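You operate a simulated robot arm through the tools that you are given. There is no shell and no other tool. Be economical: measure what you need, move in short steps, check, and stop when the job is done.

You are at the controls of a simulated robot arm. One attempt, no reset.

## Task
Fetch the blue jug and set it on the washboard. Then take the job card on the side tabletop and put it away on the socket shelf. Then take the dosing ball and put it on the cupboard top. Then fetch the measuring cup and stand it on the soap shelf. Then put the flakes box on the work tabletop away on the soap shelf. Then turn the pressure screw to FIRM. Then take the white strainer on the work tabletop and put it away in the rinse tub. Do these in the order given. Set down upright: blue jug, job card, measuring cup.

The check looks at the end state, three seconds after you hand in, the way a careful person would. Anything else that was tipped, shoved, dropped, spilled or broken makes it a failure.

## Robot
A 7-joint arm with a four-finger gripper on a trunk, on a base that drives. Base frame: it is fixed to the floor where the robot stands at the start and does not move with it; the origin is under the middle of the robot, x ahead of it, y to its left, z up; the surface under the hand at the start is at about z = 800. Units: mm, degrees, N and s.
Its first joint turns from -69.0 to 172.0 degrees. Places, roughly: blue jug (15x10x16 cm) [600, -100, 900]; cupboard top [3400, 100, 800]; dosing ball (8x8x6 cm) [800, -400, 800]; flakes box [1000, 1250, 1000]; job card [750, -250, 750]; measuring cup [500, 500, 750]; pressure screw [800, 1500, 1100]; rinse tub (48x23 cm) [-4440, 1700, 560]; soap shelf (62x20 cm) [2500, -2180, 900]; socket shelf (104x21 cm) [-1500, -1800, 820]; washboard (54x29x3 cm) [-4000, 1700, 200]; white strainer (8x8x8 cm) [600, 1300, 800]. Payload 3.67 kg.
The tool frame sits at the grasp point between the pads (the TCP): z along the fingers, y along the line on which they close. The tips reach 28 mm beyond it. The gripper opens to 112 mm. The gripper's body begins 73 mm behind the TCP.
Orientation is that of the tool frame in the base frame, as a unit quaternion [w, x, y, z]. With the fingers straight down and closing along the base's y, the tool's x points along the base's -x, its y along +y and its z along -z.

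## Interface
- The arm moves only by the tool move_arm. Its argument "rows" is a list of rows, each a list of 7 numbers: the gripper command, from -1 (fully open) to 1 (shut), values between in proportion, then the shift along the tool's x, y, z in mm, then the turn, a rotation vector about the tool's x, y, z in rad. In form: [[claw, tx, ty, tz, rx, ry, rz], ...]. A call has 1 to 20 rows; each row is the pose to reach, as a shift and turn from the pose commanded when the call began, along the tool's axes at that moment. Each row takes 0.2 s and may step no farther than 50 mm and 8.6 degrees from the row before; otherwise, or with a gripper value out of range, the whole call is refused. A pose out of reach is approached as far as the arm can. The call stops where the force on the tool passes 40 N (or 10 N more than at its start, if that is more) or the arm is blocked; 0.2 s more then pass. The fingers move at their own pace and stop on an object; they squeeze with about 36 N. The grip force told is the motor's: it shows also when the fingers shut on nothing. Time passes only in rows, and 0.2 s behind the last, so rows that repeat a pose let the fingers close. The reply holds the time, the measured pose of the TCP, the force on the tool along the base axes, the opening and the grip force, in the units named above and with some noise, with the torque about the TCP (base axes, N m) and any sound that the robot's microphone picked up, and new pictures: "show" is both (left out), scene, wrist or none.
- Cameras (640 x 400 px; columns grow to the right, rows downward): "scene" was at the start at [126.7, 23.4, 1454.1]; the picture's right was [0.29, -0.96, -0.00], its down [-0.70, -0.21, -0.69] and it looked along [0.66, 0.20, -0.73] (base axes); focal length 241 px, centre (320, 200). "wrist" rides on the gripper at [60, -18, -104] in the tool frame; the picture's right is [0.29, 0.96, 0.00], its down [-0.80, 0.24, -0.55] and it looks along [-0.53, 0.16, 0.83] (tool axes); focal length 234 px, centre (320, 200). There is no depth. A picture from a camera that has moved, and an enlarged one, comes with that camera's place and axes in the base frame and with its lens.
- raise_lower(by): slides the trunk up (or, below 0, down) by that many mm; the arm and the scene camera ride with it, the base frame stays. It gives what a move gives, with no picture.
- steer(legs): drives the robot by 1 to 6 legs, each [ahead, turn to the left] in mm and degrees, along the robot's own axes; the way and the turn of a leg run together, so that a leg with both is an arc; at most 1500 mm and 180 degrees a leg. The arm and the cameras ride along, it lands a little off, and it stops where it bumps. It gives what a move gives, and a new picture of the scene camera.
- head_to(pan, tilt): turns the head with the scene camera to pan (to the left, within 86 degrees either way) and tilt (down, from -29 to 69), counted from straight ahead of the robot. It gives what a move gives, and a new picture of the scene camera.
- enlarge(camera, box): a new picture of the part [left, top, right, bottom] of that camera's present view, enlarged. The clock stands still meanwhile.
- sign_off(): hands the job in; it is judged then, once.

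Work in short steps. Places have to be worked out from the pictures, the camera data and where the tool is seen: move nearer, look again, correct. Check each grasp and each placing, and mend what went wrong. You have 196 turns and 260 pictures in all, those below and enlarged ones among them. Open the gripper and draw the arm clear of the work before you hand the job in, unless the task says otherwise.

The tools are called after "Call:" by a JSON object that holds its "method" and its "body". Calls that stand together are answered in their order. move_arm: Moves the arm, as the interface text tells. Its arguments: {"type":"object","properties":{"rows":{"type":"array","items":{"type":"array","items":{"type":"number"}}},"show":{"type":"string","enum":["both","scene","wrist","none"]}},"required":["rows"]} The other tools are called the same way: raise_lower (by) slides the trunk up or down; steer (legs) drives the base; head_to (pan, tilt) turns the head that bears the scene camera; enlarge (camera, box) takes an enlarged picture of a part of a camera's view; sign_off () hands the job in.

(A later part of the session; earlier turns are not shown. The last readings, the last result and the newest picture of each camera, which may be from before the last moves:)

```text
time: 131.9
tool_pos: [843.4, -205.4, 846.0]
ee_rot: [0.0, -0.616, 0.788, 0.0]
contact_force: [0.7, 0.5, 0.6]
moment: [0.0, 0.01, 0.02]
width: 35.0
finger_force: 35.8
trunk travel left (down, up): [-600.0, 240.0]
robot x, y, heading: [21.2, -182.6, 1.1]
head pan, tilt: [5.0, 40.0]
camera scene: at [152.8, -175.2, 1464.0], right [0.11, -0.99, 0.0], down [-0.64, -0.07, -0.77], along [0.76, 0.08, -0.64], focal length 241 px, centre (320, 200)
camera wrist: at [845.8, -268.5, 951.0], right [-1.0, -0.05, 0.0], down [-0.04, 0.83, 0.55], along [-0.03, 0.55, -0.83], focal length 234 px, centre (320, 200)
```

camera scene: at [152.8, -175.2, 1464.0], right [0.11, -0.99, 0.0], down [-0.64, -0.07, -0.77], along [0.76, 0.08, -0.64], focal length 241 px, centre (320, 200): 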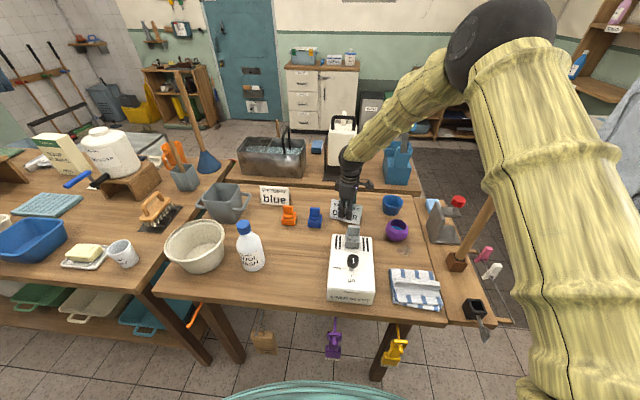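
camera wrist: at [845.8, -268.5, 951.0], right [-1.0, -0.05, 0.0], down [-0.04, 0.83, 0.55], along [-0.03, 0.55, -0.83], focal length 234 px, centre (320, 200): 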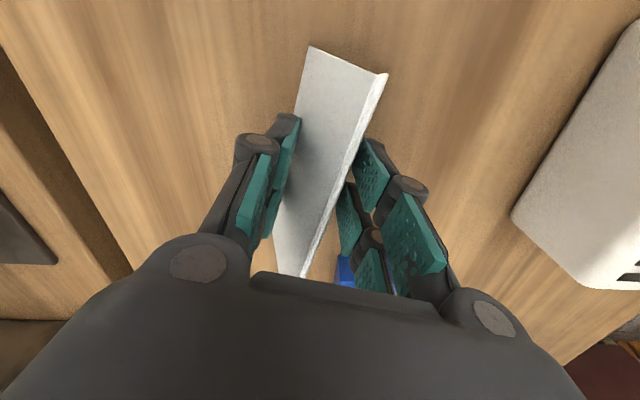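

Gripped at 35 mm, no reaction. Lift slowly.

Call:
{"method": "move_arm", "body": {"rows": [[1, 0, 0, -5, 0, 0, 0], [1, 0, 0, -12, 0, 0, 0], [1, 0, 0, -25, 0, 0, 0], [1, 0, 0, -45, 0, 0, 0], [1, 0, 0, -70, 0, 0, 0]]}}

Call:
{"method": "enlarge", "body": {"camera": "scene", "box": [240, 140, 440, 280]}}

```text
time: 133.1
tool_pos: [845.4, -205.6, 916.0]
ee_rot: [0.0, -0.615, 0.788, 0.0]
contact_force: [0.4, 0.3, -0.4]
moment: [0.0, -0.01, -0.01]
width: 35.1
finger_force: 35.8
trunk travel left (down, up): [-600.0, 240.0]
robot x, y, heading: [16.1, -182.2, 1.2]
head pan, tilt: [5.0, 40.0]
camera scene: at [152.1, -175.2, 1464.0], right [0.11, -0.99, 0.0], down [-0.64, -0.07, -0.77], along [0.76, 0.08, -0.64], focal length 241 px, centre (320, 200)
camera wrist: at [849.1, -269.2, 1021.5], right [-1.0, -0.05, 0.0], down [-0.04, 0.83, 0.55], along [-0.03, 0.55, -0.83], focal length 234 px, centre (320, 200)
```

scene: 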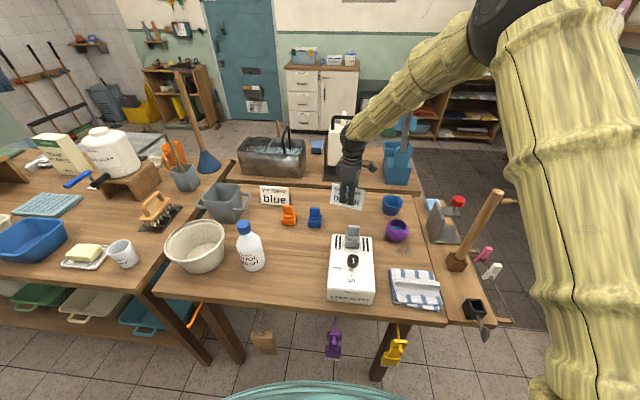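
wrist: 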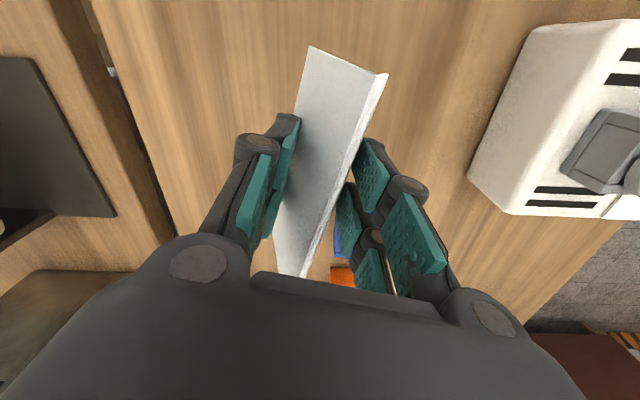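

```text
2.86 times, centred on (340, 210) of scene
camera zoom: at [152.1, -175.2, 1464.0], right [0.11, -0.99, 0.0], down [-0.64, -0.07, -0.77], along [0.76, 0.08, -0.64], focal length 690 px, centre (263, 171)
```

zoom: 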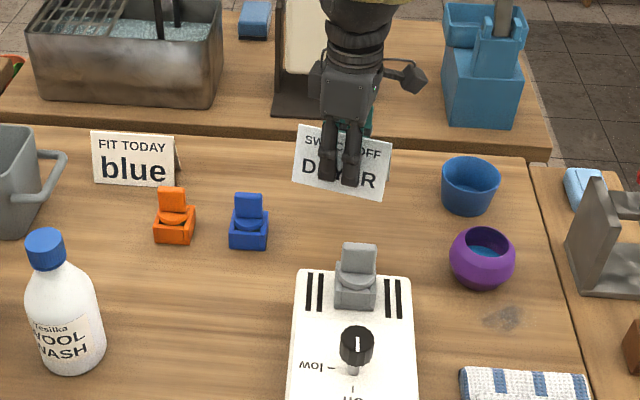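

Card held (bottom 46 mm under TCP). I raise and retract the arm, back away and turn toward the right-hand wall shelf.

Call:
{"method": "move_arm", "body": {"rows": [[1, 0, 0, -40, 0, 0, 0], [1, 5, 10, -80, 0, 0, 0], [1, 20, 50, -100, 0, 0, 0], [1, 35, 90, -120, 0, 0, 0], [1, 50, 130, -130, 0, 0, 0], [1, 65, 170, -140, 0, 0, 0], [1, 80, 210, -140, 0, 0, 0], [1, 95, 250, -140, 0, 0, 0], [1, 112, 286, -140, 0, 0, 0]], "show": "none"}}

Call:
{"method": "steer", "body": {"legs": [[-250, 0], [0, -91], [800, 0]]}}

```text
time: 135.1
tool_pos: [537.5, -243.3, 1055.4]
ee_rot: [0.002, -0.616, 0.788, 0.0]
contact_force: [-1.4, -0.5, -0.5]
moment: [0.03, -0.02, 0.04]
width: 34.7
finger_force: 36.2
trunk travel left (down, up): [-600.0, 240.0]
robot x, y, heading: [16.7, -183.9, 1.6]
head pan, tilt: [5.0, 40.0]
```

```text
time: 144.6
tool_pos: [-242.5, -1509.3, 1054.4]
ee_rot: [0.0, 0.108, 0.994, 0.001]
contact_force: [-0.3, 0.3, 0.4]
moment: [0.02, -0.02, -0.05]
width: 34.5
finger_force: 35.6
trunk travel left (down, up): [-600.0, 240.0]
robot x, y, heading: [-199.7, -989.3, -87.1]
head pan, tilt: [5.0, 40.0]
camera scene: at [-186.1, -1122.2, 1463.9], right [-0.99, -0.14, 0.0], down [-0.09, 0.64, -0.77], along [0.1, -0.76, -0.64], focal length 241 px, centre (320, 200)
```

scene: 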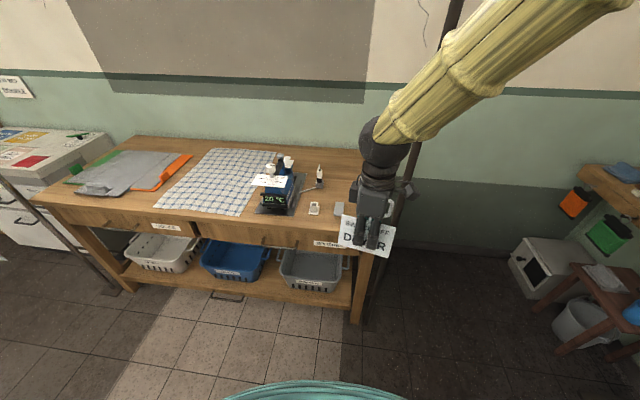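

Turn right toward the shelf wall and look.

Call:
{"method": "steer", "body": {"legs": [[0, -70]]}}

Call:
{"method": "head_to", "body": {"pan": 0, "tilt": 25}}

```text
time: 148.0
tool_pos: [-705.6, -1119.0, 1055.8]
ee_rot: [0.0, 0.664, 0.748, 0.0]
contact_force: [0.1, 1.0, -0.1]
moment: [0.0, -0.02, -0.01]
width: 34.3
finger_force: 36.7
trunk travel left (down, up): [-600.0, 240.0]
robot x, y, heading: [-201.4, -986.0, -158.1]
head pan, tilt: [5.0, 40.0]
camera scene: at [-322.1, -1044.0, 1464.0], right [-0.45, 0.89, 0.0], down [0.57, 0.29, -0.77], along [-0.68, -0.35, -0.64], focal length 241 px, centre (320, 200)
```

scene: 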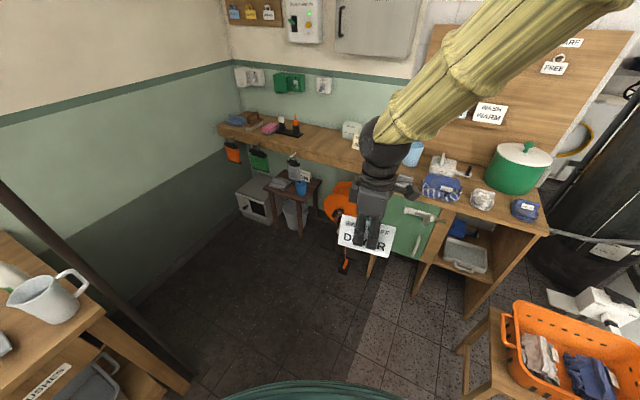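

```text
time: 148.8
tool_pos: [-706.3, -1118.2, 1055.3]
ee_rot: [0.0, 0.664, 0.748, 0.0]
contact_force: [0.3, 0.0, -0.8]
moment: [0.0, 0.01, -0.01]
width: 34.2
finger_force: 35.6
trunk travel left (down, up): [-600.0, 240.0]
robot x, y, heading: [-197.1, -989.8, -158.0]
head pan, tilt: [0.0, 25.0]
camera scene: at [-331.8, -1040.3, 1487.2], right [-0.38, 0.93, 0.0], down [0.39, 0.16, -0.91], along [-0.84, -0.34, -0.42], focal length 241 px, centre (320, 200)
```

scene: 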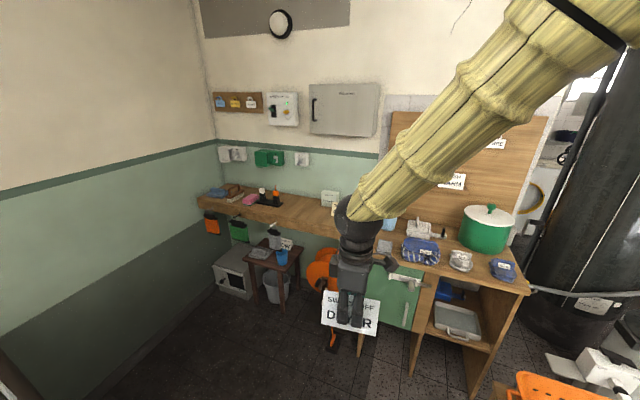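

Call:
{"method": "enlarge", "body": {"camera": "scene", "box": [190, 130, 530, 330]}}

```text
1.88 times, centred on (360, 230) of scene
camera zoom: at [-331.8, -1040.3, 1487.2], right [-0.38, 0.93, 0.0], down [0.39, 0.16, -0.91], along [-0.84, -0.34, -0.42], focal length 454 px, centre (245, 144)
```

zoom: 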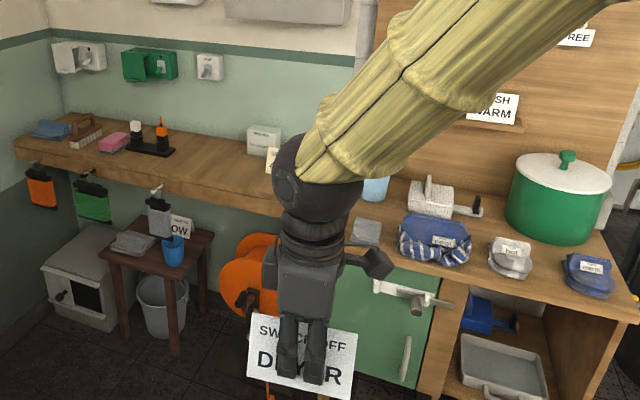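

The socket shelf runs along the wall: front edge x≈−1345, free stretch y −1790…−1530. I drive to about (−780, −1480) facing it.

Call:
{"method": "steer", "body": {"legs": [[0, 18], [762, 0], [0, -30]]}}

Call:
{"method": "head_to", "body": {"pan": 20, "tilt": 45}}

```text
time: 155.2
tool_pos: [-1280.3, -1488.0, 1055.0]
ee_rot: [0.0, 0.732, 0.682, 0.0]
contact_force: [-0.5, -0.5, -0.3]
moment: [-0.03, 0.01, -0.01]
width: 33.9
finger_force: 36.1
trunk travel left (down, up): [-600.0, 240.0]
robot x, y, heading: [-759.9, -1455.9, -169.0]
head pan, tilt: [0.0, 25.0]
camera scene: at [-896.8, -1481.5, 1487.3], right [-0.19, 0.98, 0.0], down [0.41, 0.08, -0.91], along [-0.89, -0.17, -0.42], focal length 241 px, centre (320, 200)
```

scene: 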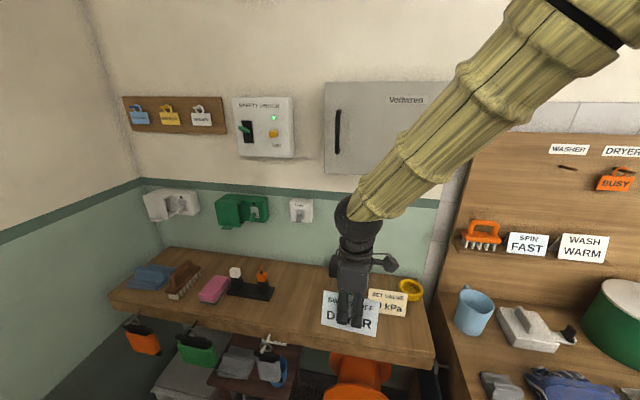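

```text
time: 156.0
tool_pos: [-1279.7, -1486.5, 1055.0]
ee_rot: [0.0, 0.733, 0.681, 0.0]
contact_force: [-0.7, -0.5, -1.0]
moment: [-0.03, -0.01, -0.02]
width: 33.7
finger_force: 35.9
trunk travel left (down, up): [-600.0, 240.0]
robot x, y, heading: [-755.9, -1457.5, -168.8]
head pan, tilt: [20.0, 45.0]
camera scene: at [-876.2, -1506.1, 1456.8], right [-0.52, 0.86, 0.0], down [0.61, 0.36, -0.71], along [-0.61, -0.36, -0.71], focal length 241 px, centre (320, 200)
```

scene: 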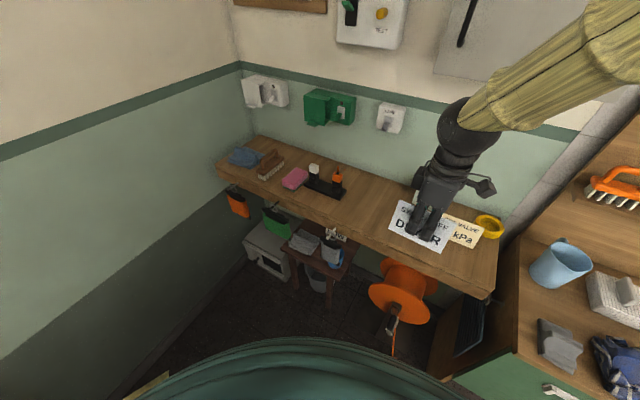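

Card slips very slowly, so I place it promptly: target (−1425, −1640) between the black tray and the valve card. Move above first.

Call:
{"method": "move_arm", "body": {"rows": [[1, -35, -28, 0, 0, 0, 0], [1, -70, -56, 0, 0, 0, 0], [1, -105, -85, 0, 0, 0, 0], [1, -140, -112, 0, 0, 0, 0], [1, -164, -134, 0, 0, 0, 0], [1, -164, -134, 40, 0, 0, 0], [1, -164, -134, 80, 0, 0, 0], [1, -164, -134, 105, 0, 0, 0]]}}

```text
time: 157.8
tool_pos: [-1425.8, -1642.4, 948.8]
ee_rot: [-0.001, 0.732, 0.681, 0.0]
contact_force: [-0.5, -0.1, -0.3]
moment: [0.02, -0.04, -0.01]
width: 33.7
finger_force: 36.2
trunk travel left (down, up): [-600.0, 240.0]
robot x, y, heading: [-755.3, -1455.2, -168.7]
head pan, tilt: [20.0, 45.0]
camera scene: at [-876.7, -1506.7, 1456.7], right [-0.52, 0.86, 0.0], down [0.61, 0.36, -0.71], along [-0.61, -0.36, -0.71], focal length 241 px, centre (320, 200)
camera wrist: at [-1438.8, -1582.8, 1054.3], right [0.98, 0.22, 0.0], down [0.18, -0.81, 0.55], along [0.12, -0.54, -0.83], focal length 234 px, centre (320, 200)
```

scene: 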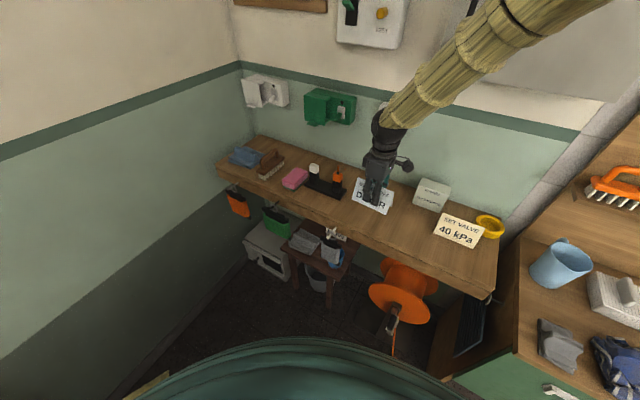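
wrist: 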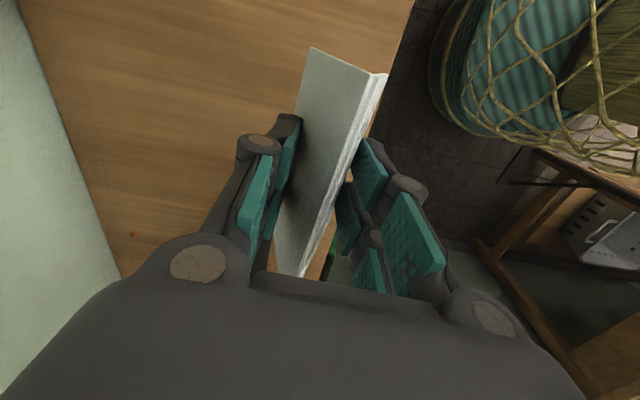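

The shelf's front edge reads x≈−1380, so I shift 35 mm toward the wall, then lower with the guard.

Call:
{"method": "move_arm", "body": {"rows": [[1, 0, -35, 0, 0, 0, 0], [1, 0, -35, 25, 0, 0, 0], [1, 0, -35, 45, 0, 0, 0], [1, 0, -35, 60, 0, 0, 0], [1, 0, -35, 68, 0, 0, 0], [1, 0, -35, 74, 0, 0, 0], [1, 0, -35, 80, 0, 0, 0], [1, 0, -35, 86, 0, 0, 0], [1, 0, -35, 92, 0, 0, 0]]}}

```text
time: 159.8
tool_pos: [-1460.9, -1640.0, 867.3]
ee_rot: [0.0, 0.732, 0.681, -0.003]
contact_force: [11.6, 1.6, 25.6]
moment: [0.72, -0.44, -0.11]
width: 33.5
finger_force: 36.0
trunk travel left (down, up): [-600.0, 240.0]
robot x, y, heading: [-757.7, -1456.8, -169.1]
head pan, tilt: [20.0, 45.0]
stopped in row 9: the force on the tool passed its limit at 48 N (the readings are from after the stop); the commanded pose is now the measured one
camera scene: at [-873.1, -1505.2, 1457.4], right [-0.52, 0.86, 0.0], down [0.6, 0.36, -0.71], along [-0.61, -0.37, -0.71], focal length 241 px, centre (320, 200)
camera wrist: at [-1473.6, -1580.8, 973.0], right [0.98, 0.22, -0.01], down [0.18, -0.81, 0.56], along [0.12, -0.54, -0.83], focal length 234 px, centre (320, 200)
```

scene: 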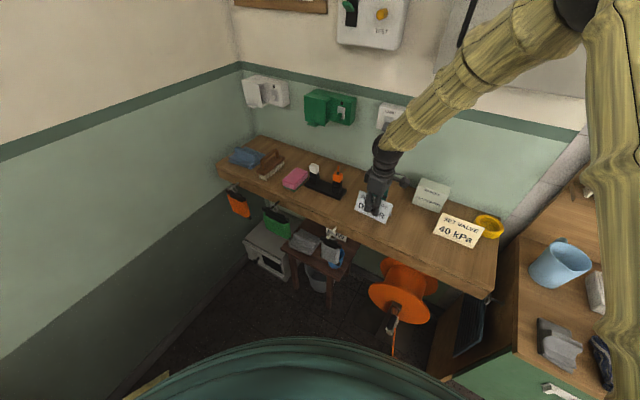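
wrist: 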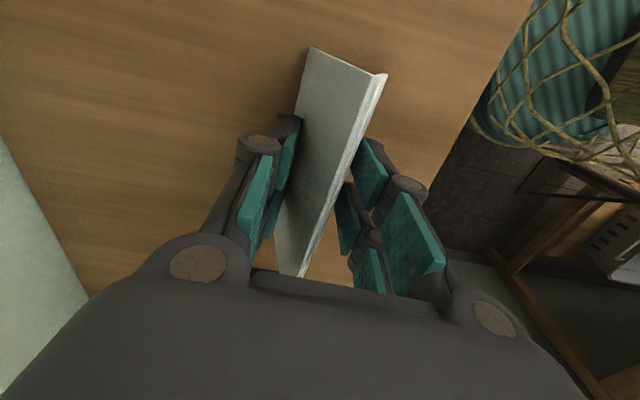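

Standing on the shelf (z≈820). I unload 2 mm, open to ~80 mm and rise.

Call:
{"method": "move_arm", "body": {"rows": [[1, 0, 0, -1.5, 0, 0, 0], [0.3, 0, 0, -1.5, 0, 0, 0], [0, 0, 0, -1.5, 0, 0, 0], [-0.4, 0, 0, -1.5, 0, 0, 0], [-0.4, 0, 0, -1.5, 0, 0, 0], [-0.4, 0, 0, -20, 0, 0, 0], [-0.4, 0, 0, -55, 0, 0, 0], [-0.4, 0, 0, -100, 0, 0, 0], [-0.4, 0, 0, -145, 0, 0, 0], [-0.4, 0, 0, -185, 0, 0, 0]]}}

Call:
{"method": "enlarge", "body": {"camera": "scene", "box": [280, 130, 480, 260]}}

```text
time: 162.0
tool_pos: [-1462.3, -1641.0, 1053.2]
ee_rot: [0.0, 0.733, 0.68, -0.003]
contact_force: [0.0, -0.1, -0.8]
moment: [0.0, 0.0, -0.02]
width: 78.6
finger_force: 0.0
trunk travel left (down, up): [-600.0, 240.0]
robot x, y, heading: [-757.2, -1456.0, -168.8]
head pan, tilt: [20.0, 45.0]
camera scene: at [-875.2, -1505.6, 1456.8], right [-0.52, 0.86, 0.0], down [0.61, 0.36, -0.71], along [-0.61, -0.37, -0.71], focal length 241 px, centre (320, 200)
camera wrist: at [-1475.9, -1581.0, 1157.7], right [0.98, 0.22, 0.0], down [0.18, -0.81, 0.56], along [0.12, -0.54, -0.83], focal length 234 px, centre (320, 200)
```

scene: 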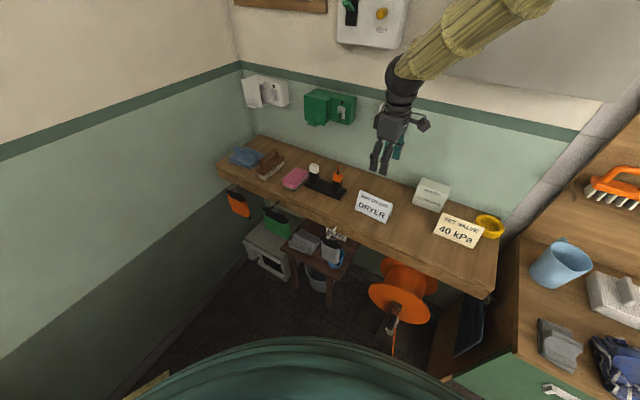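
wrist: 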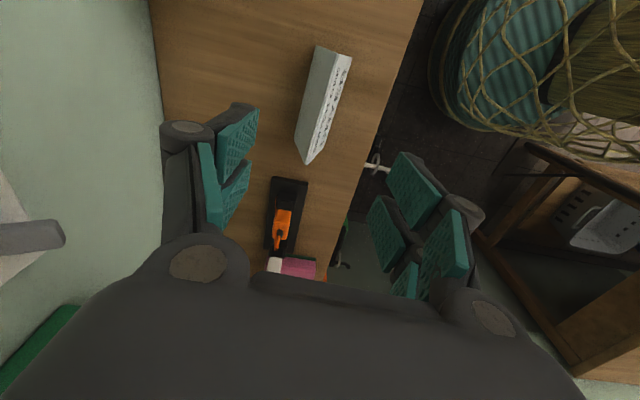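

```text
3.08 times, centred on (380, 195) of scene
camera zoom: at [-875.2, -1505.6, 1456.8], right [-0.52, 0.86, 0.0], down [0.61, 0.36, -0.71], along [-0.61, -0.37, -0.71], focal length 743 px, centre (135, 215)
```

zoom: 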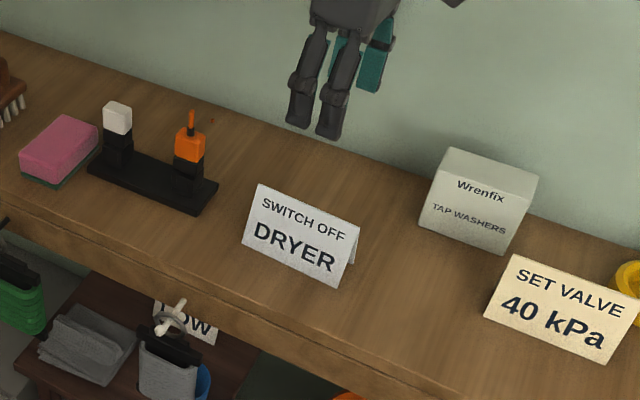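

The card stands upright. I retract and turn the hand back, then drive back to the side table for the dosing ball.

Call:
{"method": "move_arm", "body": {"rows": [[-1, 10, 20, 0, 0, 0, 0.133], [-1, 20, 40, 0, 0, 0, 0.265], [-1, 30, 60, 0, 0, 0, 0.398], [-1, 40, 80, 0, 0, 0, 0.531], [-1, 50, 100, 0, 0, 0, 0.664], [-1, 60, 120, 0, 0, 0, 0.796], [-1, 70, 140, 0, 0, 0, 0.929], [-1, 80, 160, 0, 0, 0, 1.062], [-1, 90, 180, 0, 0, 0, 1.194], [-1, 100, 200, 0, 0, 0, 1.327]], "show": "none"}}

Call:
{"method": "head_to", "body": {"pan": 5, "tilt": 40}}

Call:
{"method": "steer", "body": {"legs": [[0, -149.6], [690, 0]]}}

```text
time: 164.2
tool_pos: [-1254.9, -1558.0, 1051.7]
ee_rot: [0.002, 0.996, 0.084, -0.002]
contact_force: [0.8, -0.8, -0.1]
moment: [0.0, 0.01, 0.0]
width: 112.0
finger_force: 0.0
trunk travel left (down, up): [-600.0, 240.0]
robot x, y, heading: [-758.4, -1456.4, -168.8]
head pan, tilt: [20.0, 45.0]
```

```text
time: 164.9
tool_pos: [-1255.4, -1557.6, 1050.7]
ee_rot: [0.003, 0.996, 0.085, -0.001]
contact_force: [0.1, 0.7, -0.2]
moment: [-0.03, 0.0, -0.01]
width: 111.8
finger_force: 0.1
trunk travel left (down, up): [-600.0, 240.0]
robot x, y, heading: [-757.6, -1456.4, -169.0]
head pan, tilt: [5.0, 40.0]
camera scene: at [-887.1, -1489.6, 1463.5], right [-0.3, 0.95, 0.0], down [0.62, 0.19, -0.76], along [-0.73, -0.23, -0.65], focal length 241 px, centre (320, 200)
```

scene: 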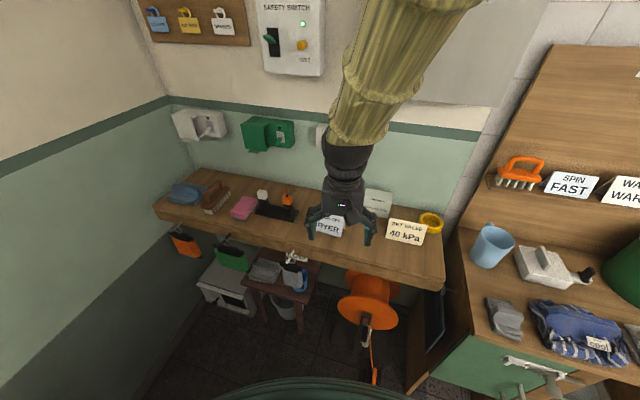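

```text
time: 174.8
tool_pos: [133.8, -658.1, 1049.6]
ee_rot: [0.001, -0.344, 0.939, 0.002]
contact_force: [0.1, 0.2, -0.5]
moment: [-0.01, 0.02, 0.02]
width: 111.9
finger_force: 0.1
trunk travel left (down, up): [-600.0, 240.0]
robot x, y, heading: [-243.2, -995.8, 41.7]
head pan, tilt: [5.0, 40.0]
camera scene: at [-150.3, -901.8, 1463.3], right [0.74, -0.67, 0.0], down [-0.43, -0.48, -0.76], along [0.51, 0.57, -0.65], focal length 241 px, centre (320, 200)
```

scene: 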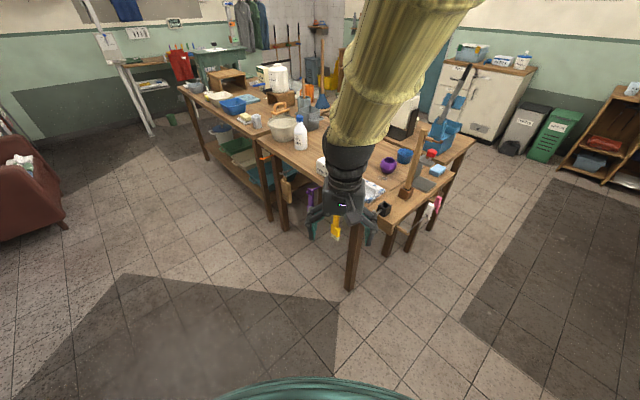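

Drive to stand in front of the ball and face the table.

Call:
{"method": "steer", "body": {"legs": [[0, 26.8], [700, 0], [0, -68]]}}

```text
time: 183.0
tool_pos: [513.5, -340.6, 1050.5]
ee_rot: [0.001, 0.008, 1.0, 0.0]
contact_force: [0.1, -0.1, -0.6]
moment: [0.02, -0.01, -0.02]
width: 112.1
finger_force: 0.1
trunk travel left (down, up): [-600.0, 240.0]
robot x, y, heading: [5.9, -345.8, 0.2]
head pan, tilt: [5.0, 40.0]
camera scene: at [138.6, -337.1, 1463.5], right [0.12, -0.99, 0.0], down [-0.64, -0.08, -0.76], along [0.76, 0.09, -0.65], focal length 241 px, centre (320, 200)
```

scene: 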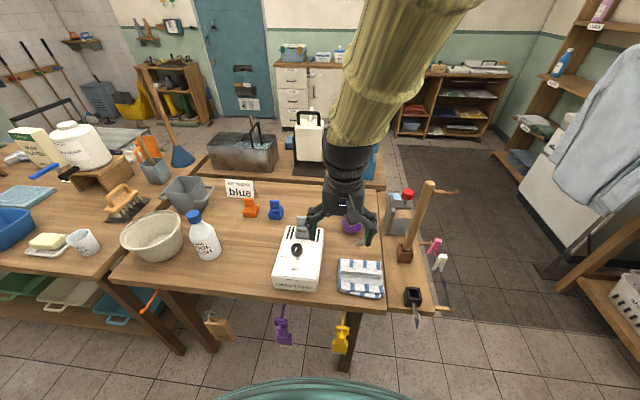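

Move the hand over near the purple ball and look.

Call:
{"method": "move_arm", "body": {"rows": [[-1, -45, -10, 0, 0, 0, 0], [-1, -90, -20, 0, 0, 0, 0], [-1, -135, -30, 10, 0, 0, 0], [-1, -180, -40, 25, 0, 0, 0], [-1, -225, -43, 40, 0, 0, 0], [-1, -225, -43, 40, 0, 0, 0]]}}

```text
time: 184.4
tool_pos: [737.3, -386.4, 1009.8]
ee_rot: [0.003, 0.008, 1.0, 0.001]
contact_force: [-0.2, 1.0, 0.1]
moment: [0.0, -0.03, -0.01]
width: 111.9
finger_force: 0.0
trunk travel left (down, up): [-600.0, 240.0]
robot x, y, heading: [7.0, -349.5, 0.2]
head pan, tilt: [5.0, 40.0]
camera scene: at [137.2, -338.8, 1464.3], right [0.09, -1.0, 0.0], down [-0.64, -0.06, -0.77], along [0.76, 0.07, -0.64], focal length 241 px, centre (320, 200)
camera wrist: at [676.3, -404.6, 1115.3], right [-0.27, 0.96, 0.0], down [0.8, 0.23, 0.56], along [0.54, 0.15, -0.83], focal length 234 px, centre (320, 200)
```

scene: 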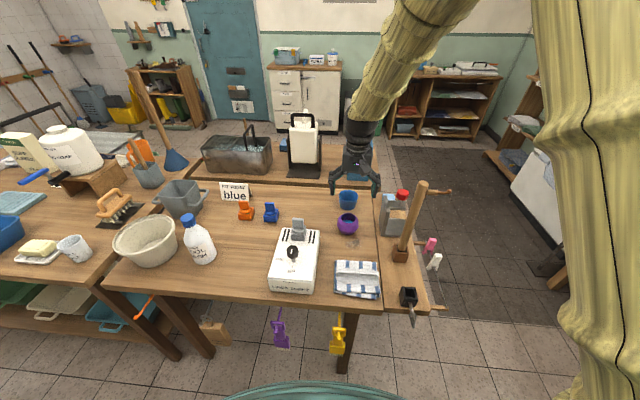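
wrist: 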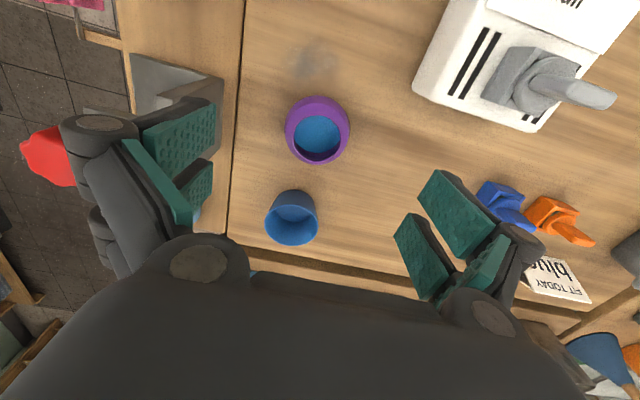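

Ball centre ≈(766,-384). I move above it with ~98 mm opening and descend to just above, then check.

Call:
{"method": "move_arm", "body": {"rows": [[-0.8, -29, 2, 20, 0, 0, 0], [-0.8, -29, 2, 60, 0, 0, 0], [-0.8, -29, 2, 95, 0, 0, 0]]}}

```text
time: 185.2
tool_pos: [769.5, -387.8, 914.2]
ee_rot: [0.002, 0.008, 1.0, 0.002]
contact_force: [-0.2, 0.2, 0.0]
moment: [-0.03, -0.01, -0.05]
width: 100.6
finger_force: 0.1
trunk travel left (down, up): [-600.0, 240.0]
robot x, y, heading: [5.2, -344.5, 0.5]
head pan, tilt: [5.0, 40.0]
camera scene: at [141.0, -338.8, 1463.8], right [0.09, -1.0, 0.0], down [-0.64, -0.06, -0.77], along [0.76, 0.07, -0.64], focal length 241 px, centre (320, 200)
camera wrist: at [710.0, -404.9, 1019.6], right [-0.27, 0.96, 0.0], down [0.8, 0.23, 0.56], along [0.54, 0.15, -0.83], focal length 234 px, centre (320, 200)
```

scene: 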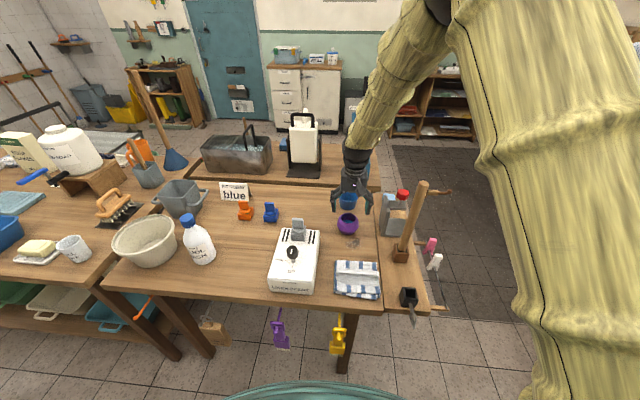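
wrist: 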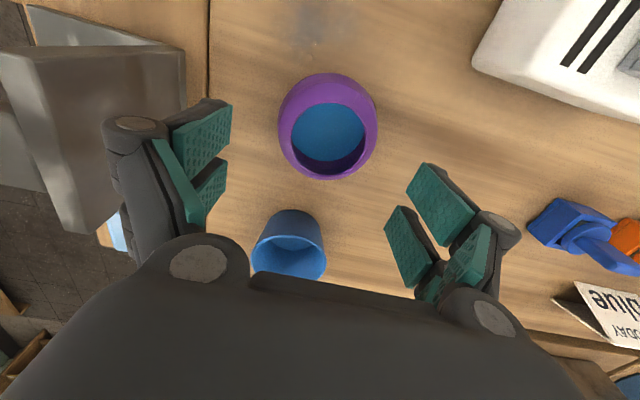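

Ball at ≈(762,-385). Correct by a few mm, descend and close.

Call:
{"method": "move_arm", "body": {"rows": [[-0.8, 7, 3, 10, 0, 0, 0], [-0.8, 7, 3, 40, 0, 0, 0], [-0.8, 7, 3, 65, 0, 0, 0], [-0.8, 7, 3, 78, 0, 0, 0], [-0.3, 7, 3, 78, 0, 0, 0], [0.3, 7, 3, 78, 0, 0, 0], [1, 7, 3, 78, 0, 0, 0], [1, 7, 3, 78, 0, 0, 0]]}}

```text
time: 187.0
tool_pos: [761.0, -381.0, 837.5]
ee_rot: [0.002, 0.007, 1.0, 0.001]
contact_force: [-0.4, -1.1, 2.3]
moment: [0.05, 0.02, 0.03]
width: 69.8
finger_force: 35.6
trunk travel left (down, up): [-600.0, 240.0]
robot x, y, heading: [1.9, -345.8, 0.5]
head pan, tilt: [5.0, 40.0]
camera scene: at [139.1, -339.0, 1464.0], right [0.09, -1.0, 0.0], down [-0.64, -0.06, -0.77], along [0.76, 0.07, -0.64], focal length 241 px, centre (320, 200)
camera wrist: at [701.3, -399.3, 942.8], right [-0.27, 0.96, 0.0], down [0.8, 0.23, 0.56], along [0.54, 0.15, -0.83], focal length 234 px, centre (320, 200)
```

scene: 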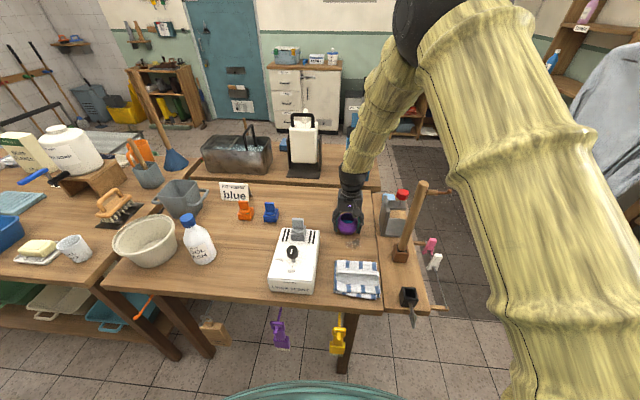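
wrist: 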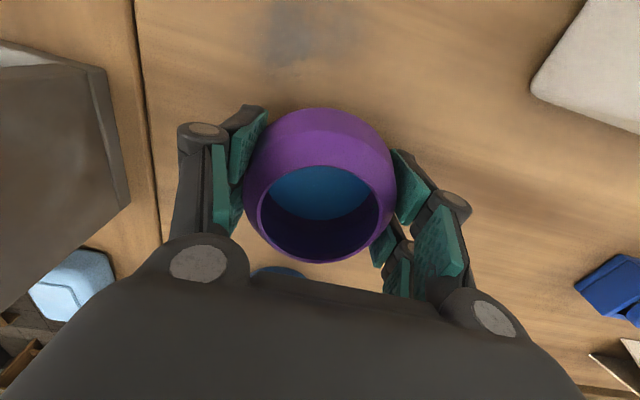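

Gripped at 70 mm. Lift a bit and check.

Call:
{"method": "move_arm", "body": {"rows": [[1, 0, 0, -5, 0, 0, 0], [1, 0, 0, -12, 0, 0, 0], [1, 0, 0, -25, 0, 0, 0], [1, 0, 0, -45, 0, 0, 0], [1, 0, 0, -70, 0, 0, 0]]}}

```text
time: 188.2
tool_pos: [762.2, -378.3, 908.3]
ee_rot: [0.002, 0.009, 1.0, 0.001]
contact_force: [-0.3, 0.2, 0.3]
moment: [0.01, -0.03, -0.01]
width: 69.7
finger_force: 36.3
trunk travel left (down, up): [-600.0, 240.0]
robot x, y, heading: [1.1, -343.0, 0.6]
head pan, tilt: [5.0, 40.0]
camera scene: at [138.4, -338.9, 1464.0], right [0.09, -1.0, 0.0], down [-0.64, -0.06, -0.77], along [0.76, 0.07, -0.64], focal length 241 px, centre (320, 200)
camera wrist: at [701.9, -397.9, 1013.9], right [-0.27, 0.96, 0.0], down [0.8, 0.23, 0.56], along [0.54, 0.15, -0.83], focal length 234 px, centre (320, 200)
```

scene: 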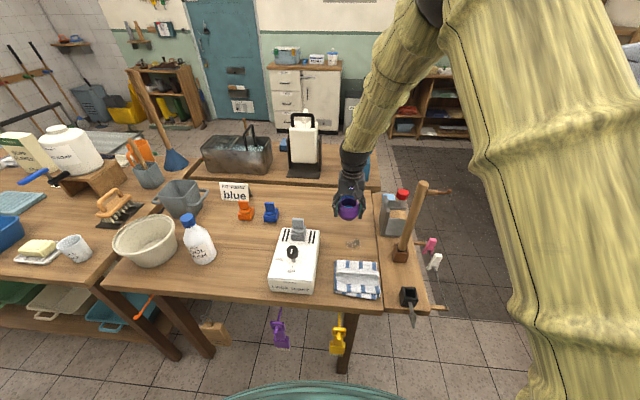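
wrist: 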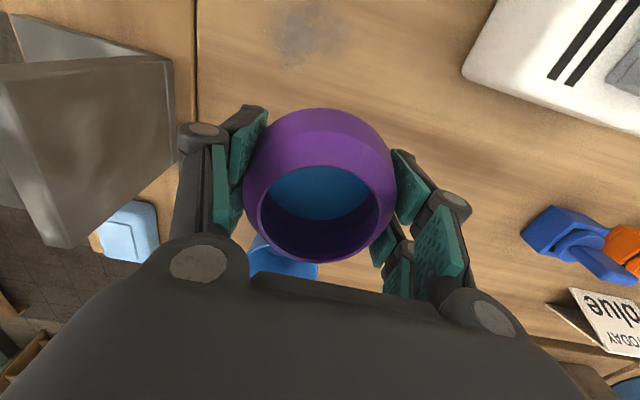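

Held firmly (bottom 37 mm under TCP). I raise and retract, back up, and round the tables on the right.

Call:
{"method": "move_arm", "body": {"rows": [[1, 0, 0, -45, 0, 0, 0], [1, 20, 0, -90, 0, 0, 0], [1, 60, 0, -115, 0, 0, 0], [1, 105, 0, -135, 0, 0, 0], [1, 150, 0, -145, 0, 0, 0], [1, 195, 0, -150, 0, 0, 0], [1, 240, -10, -150, 0, 0, 0]], "show": "none"}}

Call:
{"method": "steer", "body": {"legs": [[-300, 0], [0, -57], [1086, 0], [0, 60]]}}

```text
time: 189.8
tool_pos: [518.9, -386.1, 1058.2]
ee_rot: [0.003, 0.008, 1.0, 0.001]
contact_force: [0.0, -0.3, -0.9]
moment: [0.03, -0.05, 0.01]
width: 69.8
finger_force: 36.5
trunk travel left (down, up): [-600.0, 240.0]
robot x, y, heading: [2.9, -348.4, 0.5]
head pan, tilt: [5.0, 40.0]
```

```text
time: 202.2
tool_pos: [831.7, -1225.1, 1057.5]
ee_rot: [0.001, -0.043, 0.999, 0.001]
contact_force: [-0.4, 0.4, -0.9]
moment: [0.0, 0.02, -0.01]
width: 69.4
finger_force: 35.8
trunk travel left (down, up): [-600.0, 240.0]
robot x, y, heading: [312.3, -1242.9, 6.1]
head pan, tilt: [5.0, 40.0]
camera scene: at [446.9, -1218.1, 1464.0], right [0.19, -0.98, 0.0], down [-0.63, -0.12, -0.77], along [0.75, 0.15, -0.64], focal length 241 px, centre (320, 200)
```

scene: 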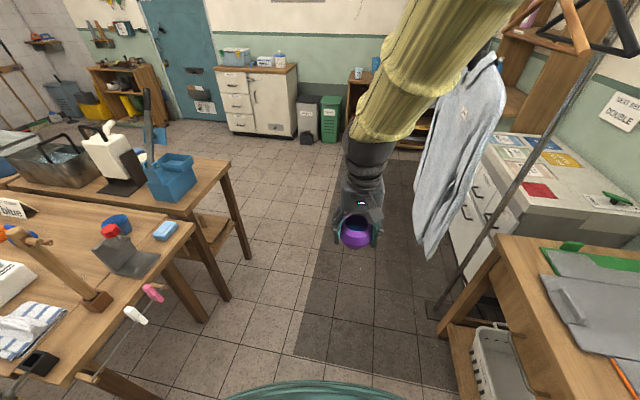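

The robe hangs near y≈−1550; I steer along y≈−1080 midway between it and the tables.

Call:
{"method": "steer", "body": {"legs": [[0, 9.5], [600, 0], [0, -13.6], [1250, 0], [0, 50]]}}

```text
time: 215.4
tool_pos: [2529.3, -651.2, 1057.8]
ee_rot: [0.001, -0.423, 0.906, 0.002]
contact_force: [0.5, 0.0, -1.4]
moment: [-0.03, -0.05, -0.02]
width: 68.8
finger_force: 36.0
trunk travel left (down, up): [-600.0, 240.0]
robot x, y, heading: [2177.5, -1029.0, 51.3]
head pan, tilt: [5.0, 40.0]
camera scene: at [2254.1, -917.8, 1464.0], right [0.83, -0.55, 0.0], down [-0.36, -0.54, -0.77], along [0.42, 0.64, -0.64], focal length 241 px, centre (320, 200)
```

scene: 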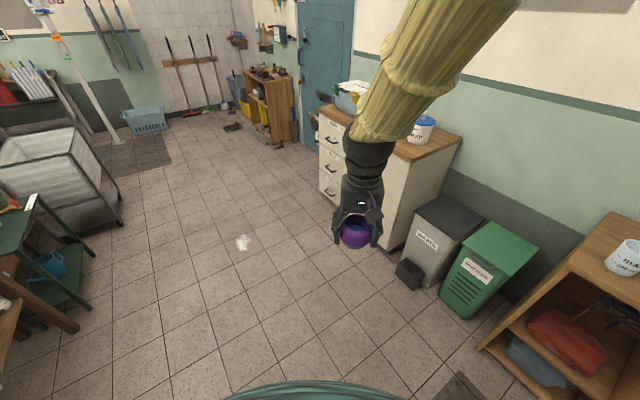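

Cupboard top spans about x 3260–3670, y −268…+650. I drive to about (2650, −20) and face it.

Call:
{"method": "steer", "body": {"legs": [[0, 13.6], [1100, 0], [0, -64]]}}

Call:
{"method": "head_to", "body": {"pan": 25, "tilt": 40}}

```text
time: 224.8
tool_pos: [3161.3, -78.4, 1056.3]
ee_rot: [0.002, 0.019, 1.0, 0.0]
contact_force: [0.2, -1.3, -1.2]
moment: [0.0, -0.01, -0.01]
width: 68.6
finger_force: 35.6
trunk travel left (down, up): [-600.0, 240.0]
robot x, y, heading: [2640.9, -32.3, -1.0]
head pan, tilt: [5.0, 40.0]
camera scene: at [2780.2, -23.6, 1464.0], right [0.07, -1.0, 0.0], down [-0.64, -0.05, -0.77], along [0.76, 0.06, -0.64], focal length 241 px, centre (320, 200)
```

scene: 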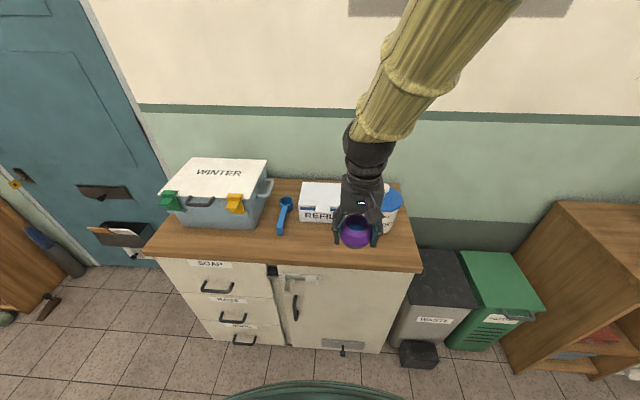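

```text
time: 225.6
tool_pos: [3161.6, -77.2, 1057.9]
ee_rot: [0.001, 0.019, 1.0, 0.0]
contact_force: [-0.6, -0.4, -0.3]
moment: [0.03, 0.01, -0.01]
width: 68.5
finger_force: 36.3
trunk travel left (down, up): [-600.0, 240.0]
robot x, y, heading: [2645.7, -26.5, -0.6]
head pan, tilt: [25.0, 40.0]
camera scene: at [2773.1, 5.2, 1464.0], right [0.41, -0.91, 0.0], down [-0.59, -0.26, -0.77], along [0.7, 0.31, -0.64], focal length 241 px, centre (320, 200)
```

scene: 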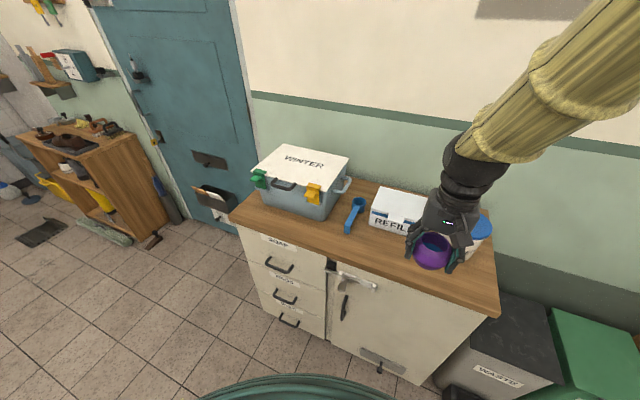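

Front strip of the cupboard top (x 3230–3390) is free around y −50. I move over (3305, −50) and lower partway.

Call:
{"method": "move_arm", "body": {"rows": [[1, -45, 10, 0, 0, 0, 0], [1, -90, 20, 0, 0, 0, 0], [1, -142, 32, 0, 0, 0, 0], [1, -142, 32, 45, 0, 0, 0], [1, -142, 32, 90, 0, 0, 0], [1, -142, 32, 130, 0, 0, 0]]}}

```text
refused: row 3 steps farther than a row can; nothing moved
```

Call:
{"method": "move_arm", "body": {"rows": [[1, -45, 10, 0, 0, 0, 0], [1, -90, 20, 0, 0, 0, 0], [1, -125, 30, 0, 0, 0, 0], [1, -142, 32, 0, 0, 0, 0], [1, -142, 32, 45, 0, 0, 0], [1, -142, 32, 90, 0, 0, 0], [1, -142, 32, 130, 0, 0, 0]]}}

```text
time: 227.2
tool_pos: [3303.6, -51.3, 928.0]
ee_rot: [0.003, 0.019, 1.0, 0.001]
contact_force: [-0.3, 0.5, -1.4]
moment: [0.0, 0.04, 0.0]
width: 68.3
finger_force: 36.1
trunk travel left (down, up): [-600.0, 240.0]
robot x, y, heading: [2643.8, -32.0, -0.7]
head pan, tilt: [25.0, 40.0]
camera scene: at [2774.9, 5.7, 1463.9], right [0.41, -0.91, 0.0], down [-0.59, -0.26, -0.77], along [0.7, 0.31, -0.64], focal length 241 px, centre (320, 200)
camera wrist: at [3244.3, -68.0, 1032.6], right [-0.25, 0.97, 0.0], down [0.8, 0.21, 0.56], along [0.54, 0.14, -0.83], focal length 234 px, centre (320, 200)
```

scene: 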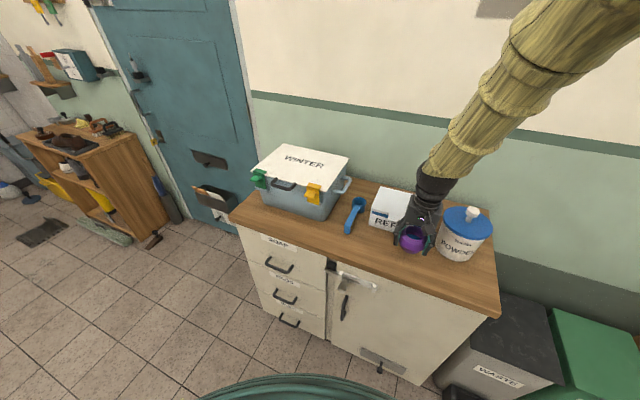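
wrist: 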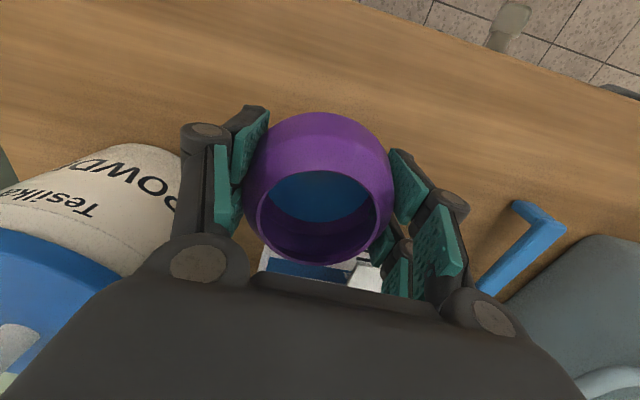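

The powder jar is near on the right; I shift 25 mm left, 8 mm outward, and lower with the guard.

Call:
{"method": "move_arm", "body": {"rows": [[1, 8, 25, 0, 0, 0, 0], [1, 8, 25, 30, 0, 0, 0], [1, 8, 25, 50, 0, 0, 0], [1, 8, 25, 60, 0, 0, 0], [1, 8, 25, 66, 0, 0, 0], [1, 8, 25, 72, 0, 0, 0], [1, 8, 25, 78, 0, 0, 0], [1, 8, 25, 84, 0, 0, 0], [1, 8, 25, 90, 0, 0, 0], [1, 8, 25, 96, 0, 0, 0]]}}

```text
time: 228.0
tool_pos: [3296.2, -23.7, 885.2]
ee_rot: [0.003, 0.019, 1.0, 0.002]
contact_force: [-5.3, -0.6, 11.5]
moment: [-0.19, 0.07, -0.08]
width: 67.2
finger_force: 35.7
trunk travel left (down, up): [-600.0, 240.0]
robot x, y, heading: [2642.9, -29.7, -0.9]
head pan, tilt: [25.0, 40.0]
stopped in row 3: the force on the tool passed its limit at 60 N (the readings are from after the stop); the commanded pose is now the measured one
camera scene: at [2772.7, 6.3, 1464.0], right [0.41, -0.91, 0.0], down [-0.59, -0.26, -0.77], along [0.7, 0.31, -0.64], focal length 241 px, centre (320, 200)
camera wrist: at [3236.1, -40.5, 990.4], right [-0.25, 0.97, 0.0], down [0.8, 0.21, 0.56], along [0.54, 0.14, -0.83], focal length 234 px, centre (320, 200)
```

scene: 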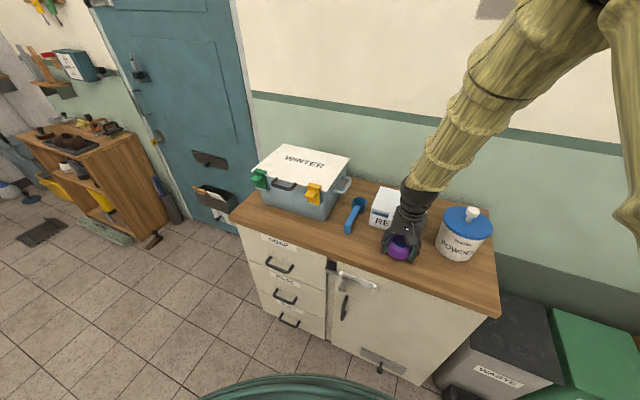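
wrist: 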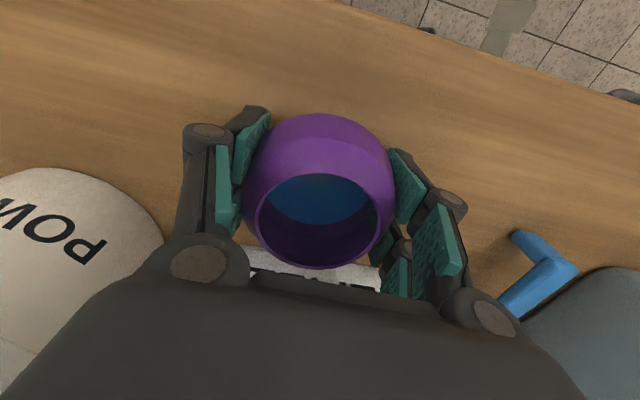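

The ball rests on the top (z≈848). Unload, open and rise, then check.

Call:
{"method": "move_arm", "body": {"rows": [[1, 0, 0, -1, 0, 0, 0], [0, 0, 0, -1, 0, 0, 0], [-0.3, 0, 0, -1, 0, 0, 0], [-0.7, 0, 0, -1, 0, 0, 0], [-0.7, 0, 0, -1, 0, 0, 0], [-0.7, 0, 0, -30, 0, 0, 0], [-0.7, 0, 0, -70, 0, 0, 0], [-0.7, 0, 0, -115, 0, 0, 0], [-0.7, 40, 0, -140, 0, 0, 0]]}}

Call:
{"method": "enlarge", "body": {"camera": "scene", "box": [320, 160, 520, 290]}}

```text
time: 230.0
tool_pos: [3256.7, -25.5, 1027.3]
ee_rot: [0.005, 0.019, 1.0, 0.001]
contact_force: [-0.2, -0.1, 0.4]
moment: [-0.04, -0.05, 0.01]
width: 95.2
finger_force: 0.2
trunk travel left (down, up): [-600.0, 240.0]
robot x, y, heading: [2649.8, -29.9, -1.0]
head pan, tilt: [25.0, 40.0]
camera scene: at [2770.8, 5.4, 1464.2], right [0.41, -0.91, 0.0], down [-0.59, -0.26, -0.77], along [0.7, 0.31, -0.64], focal length 241 px, centre (320, 200)
camera wrist: at [3195.9, -42.6, 1131.3], right [-0.25, 0.97, 0.0], down [0.8, 0.21, 0.56], along [0.54, 0.14, -0.83], focal length 234 px, centre (320, 200)
```

scene: 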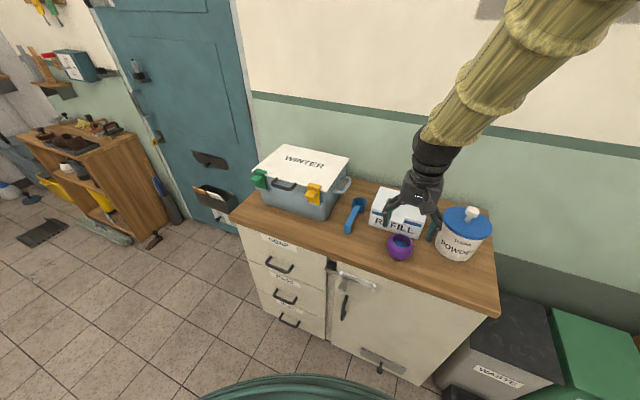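
wrist: 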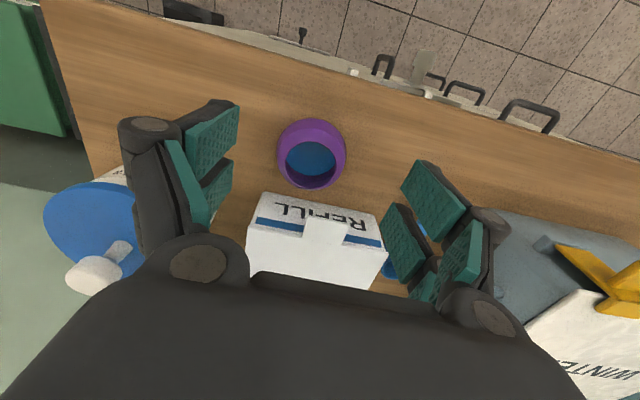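

```text
3.08 times, centred on (420, 225) of scene
camera zoom: at [2770.8, 5.4, 1464.2], right [0.41, -0.91, 0.0], down [-0.59, -0.26, -0.77], along [0.7, 0.31, -0.64], focal length 743 px, centre (12, 123)
```

zoom: 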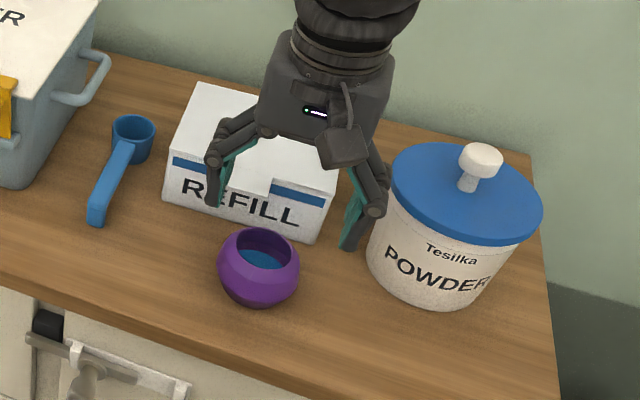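

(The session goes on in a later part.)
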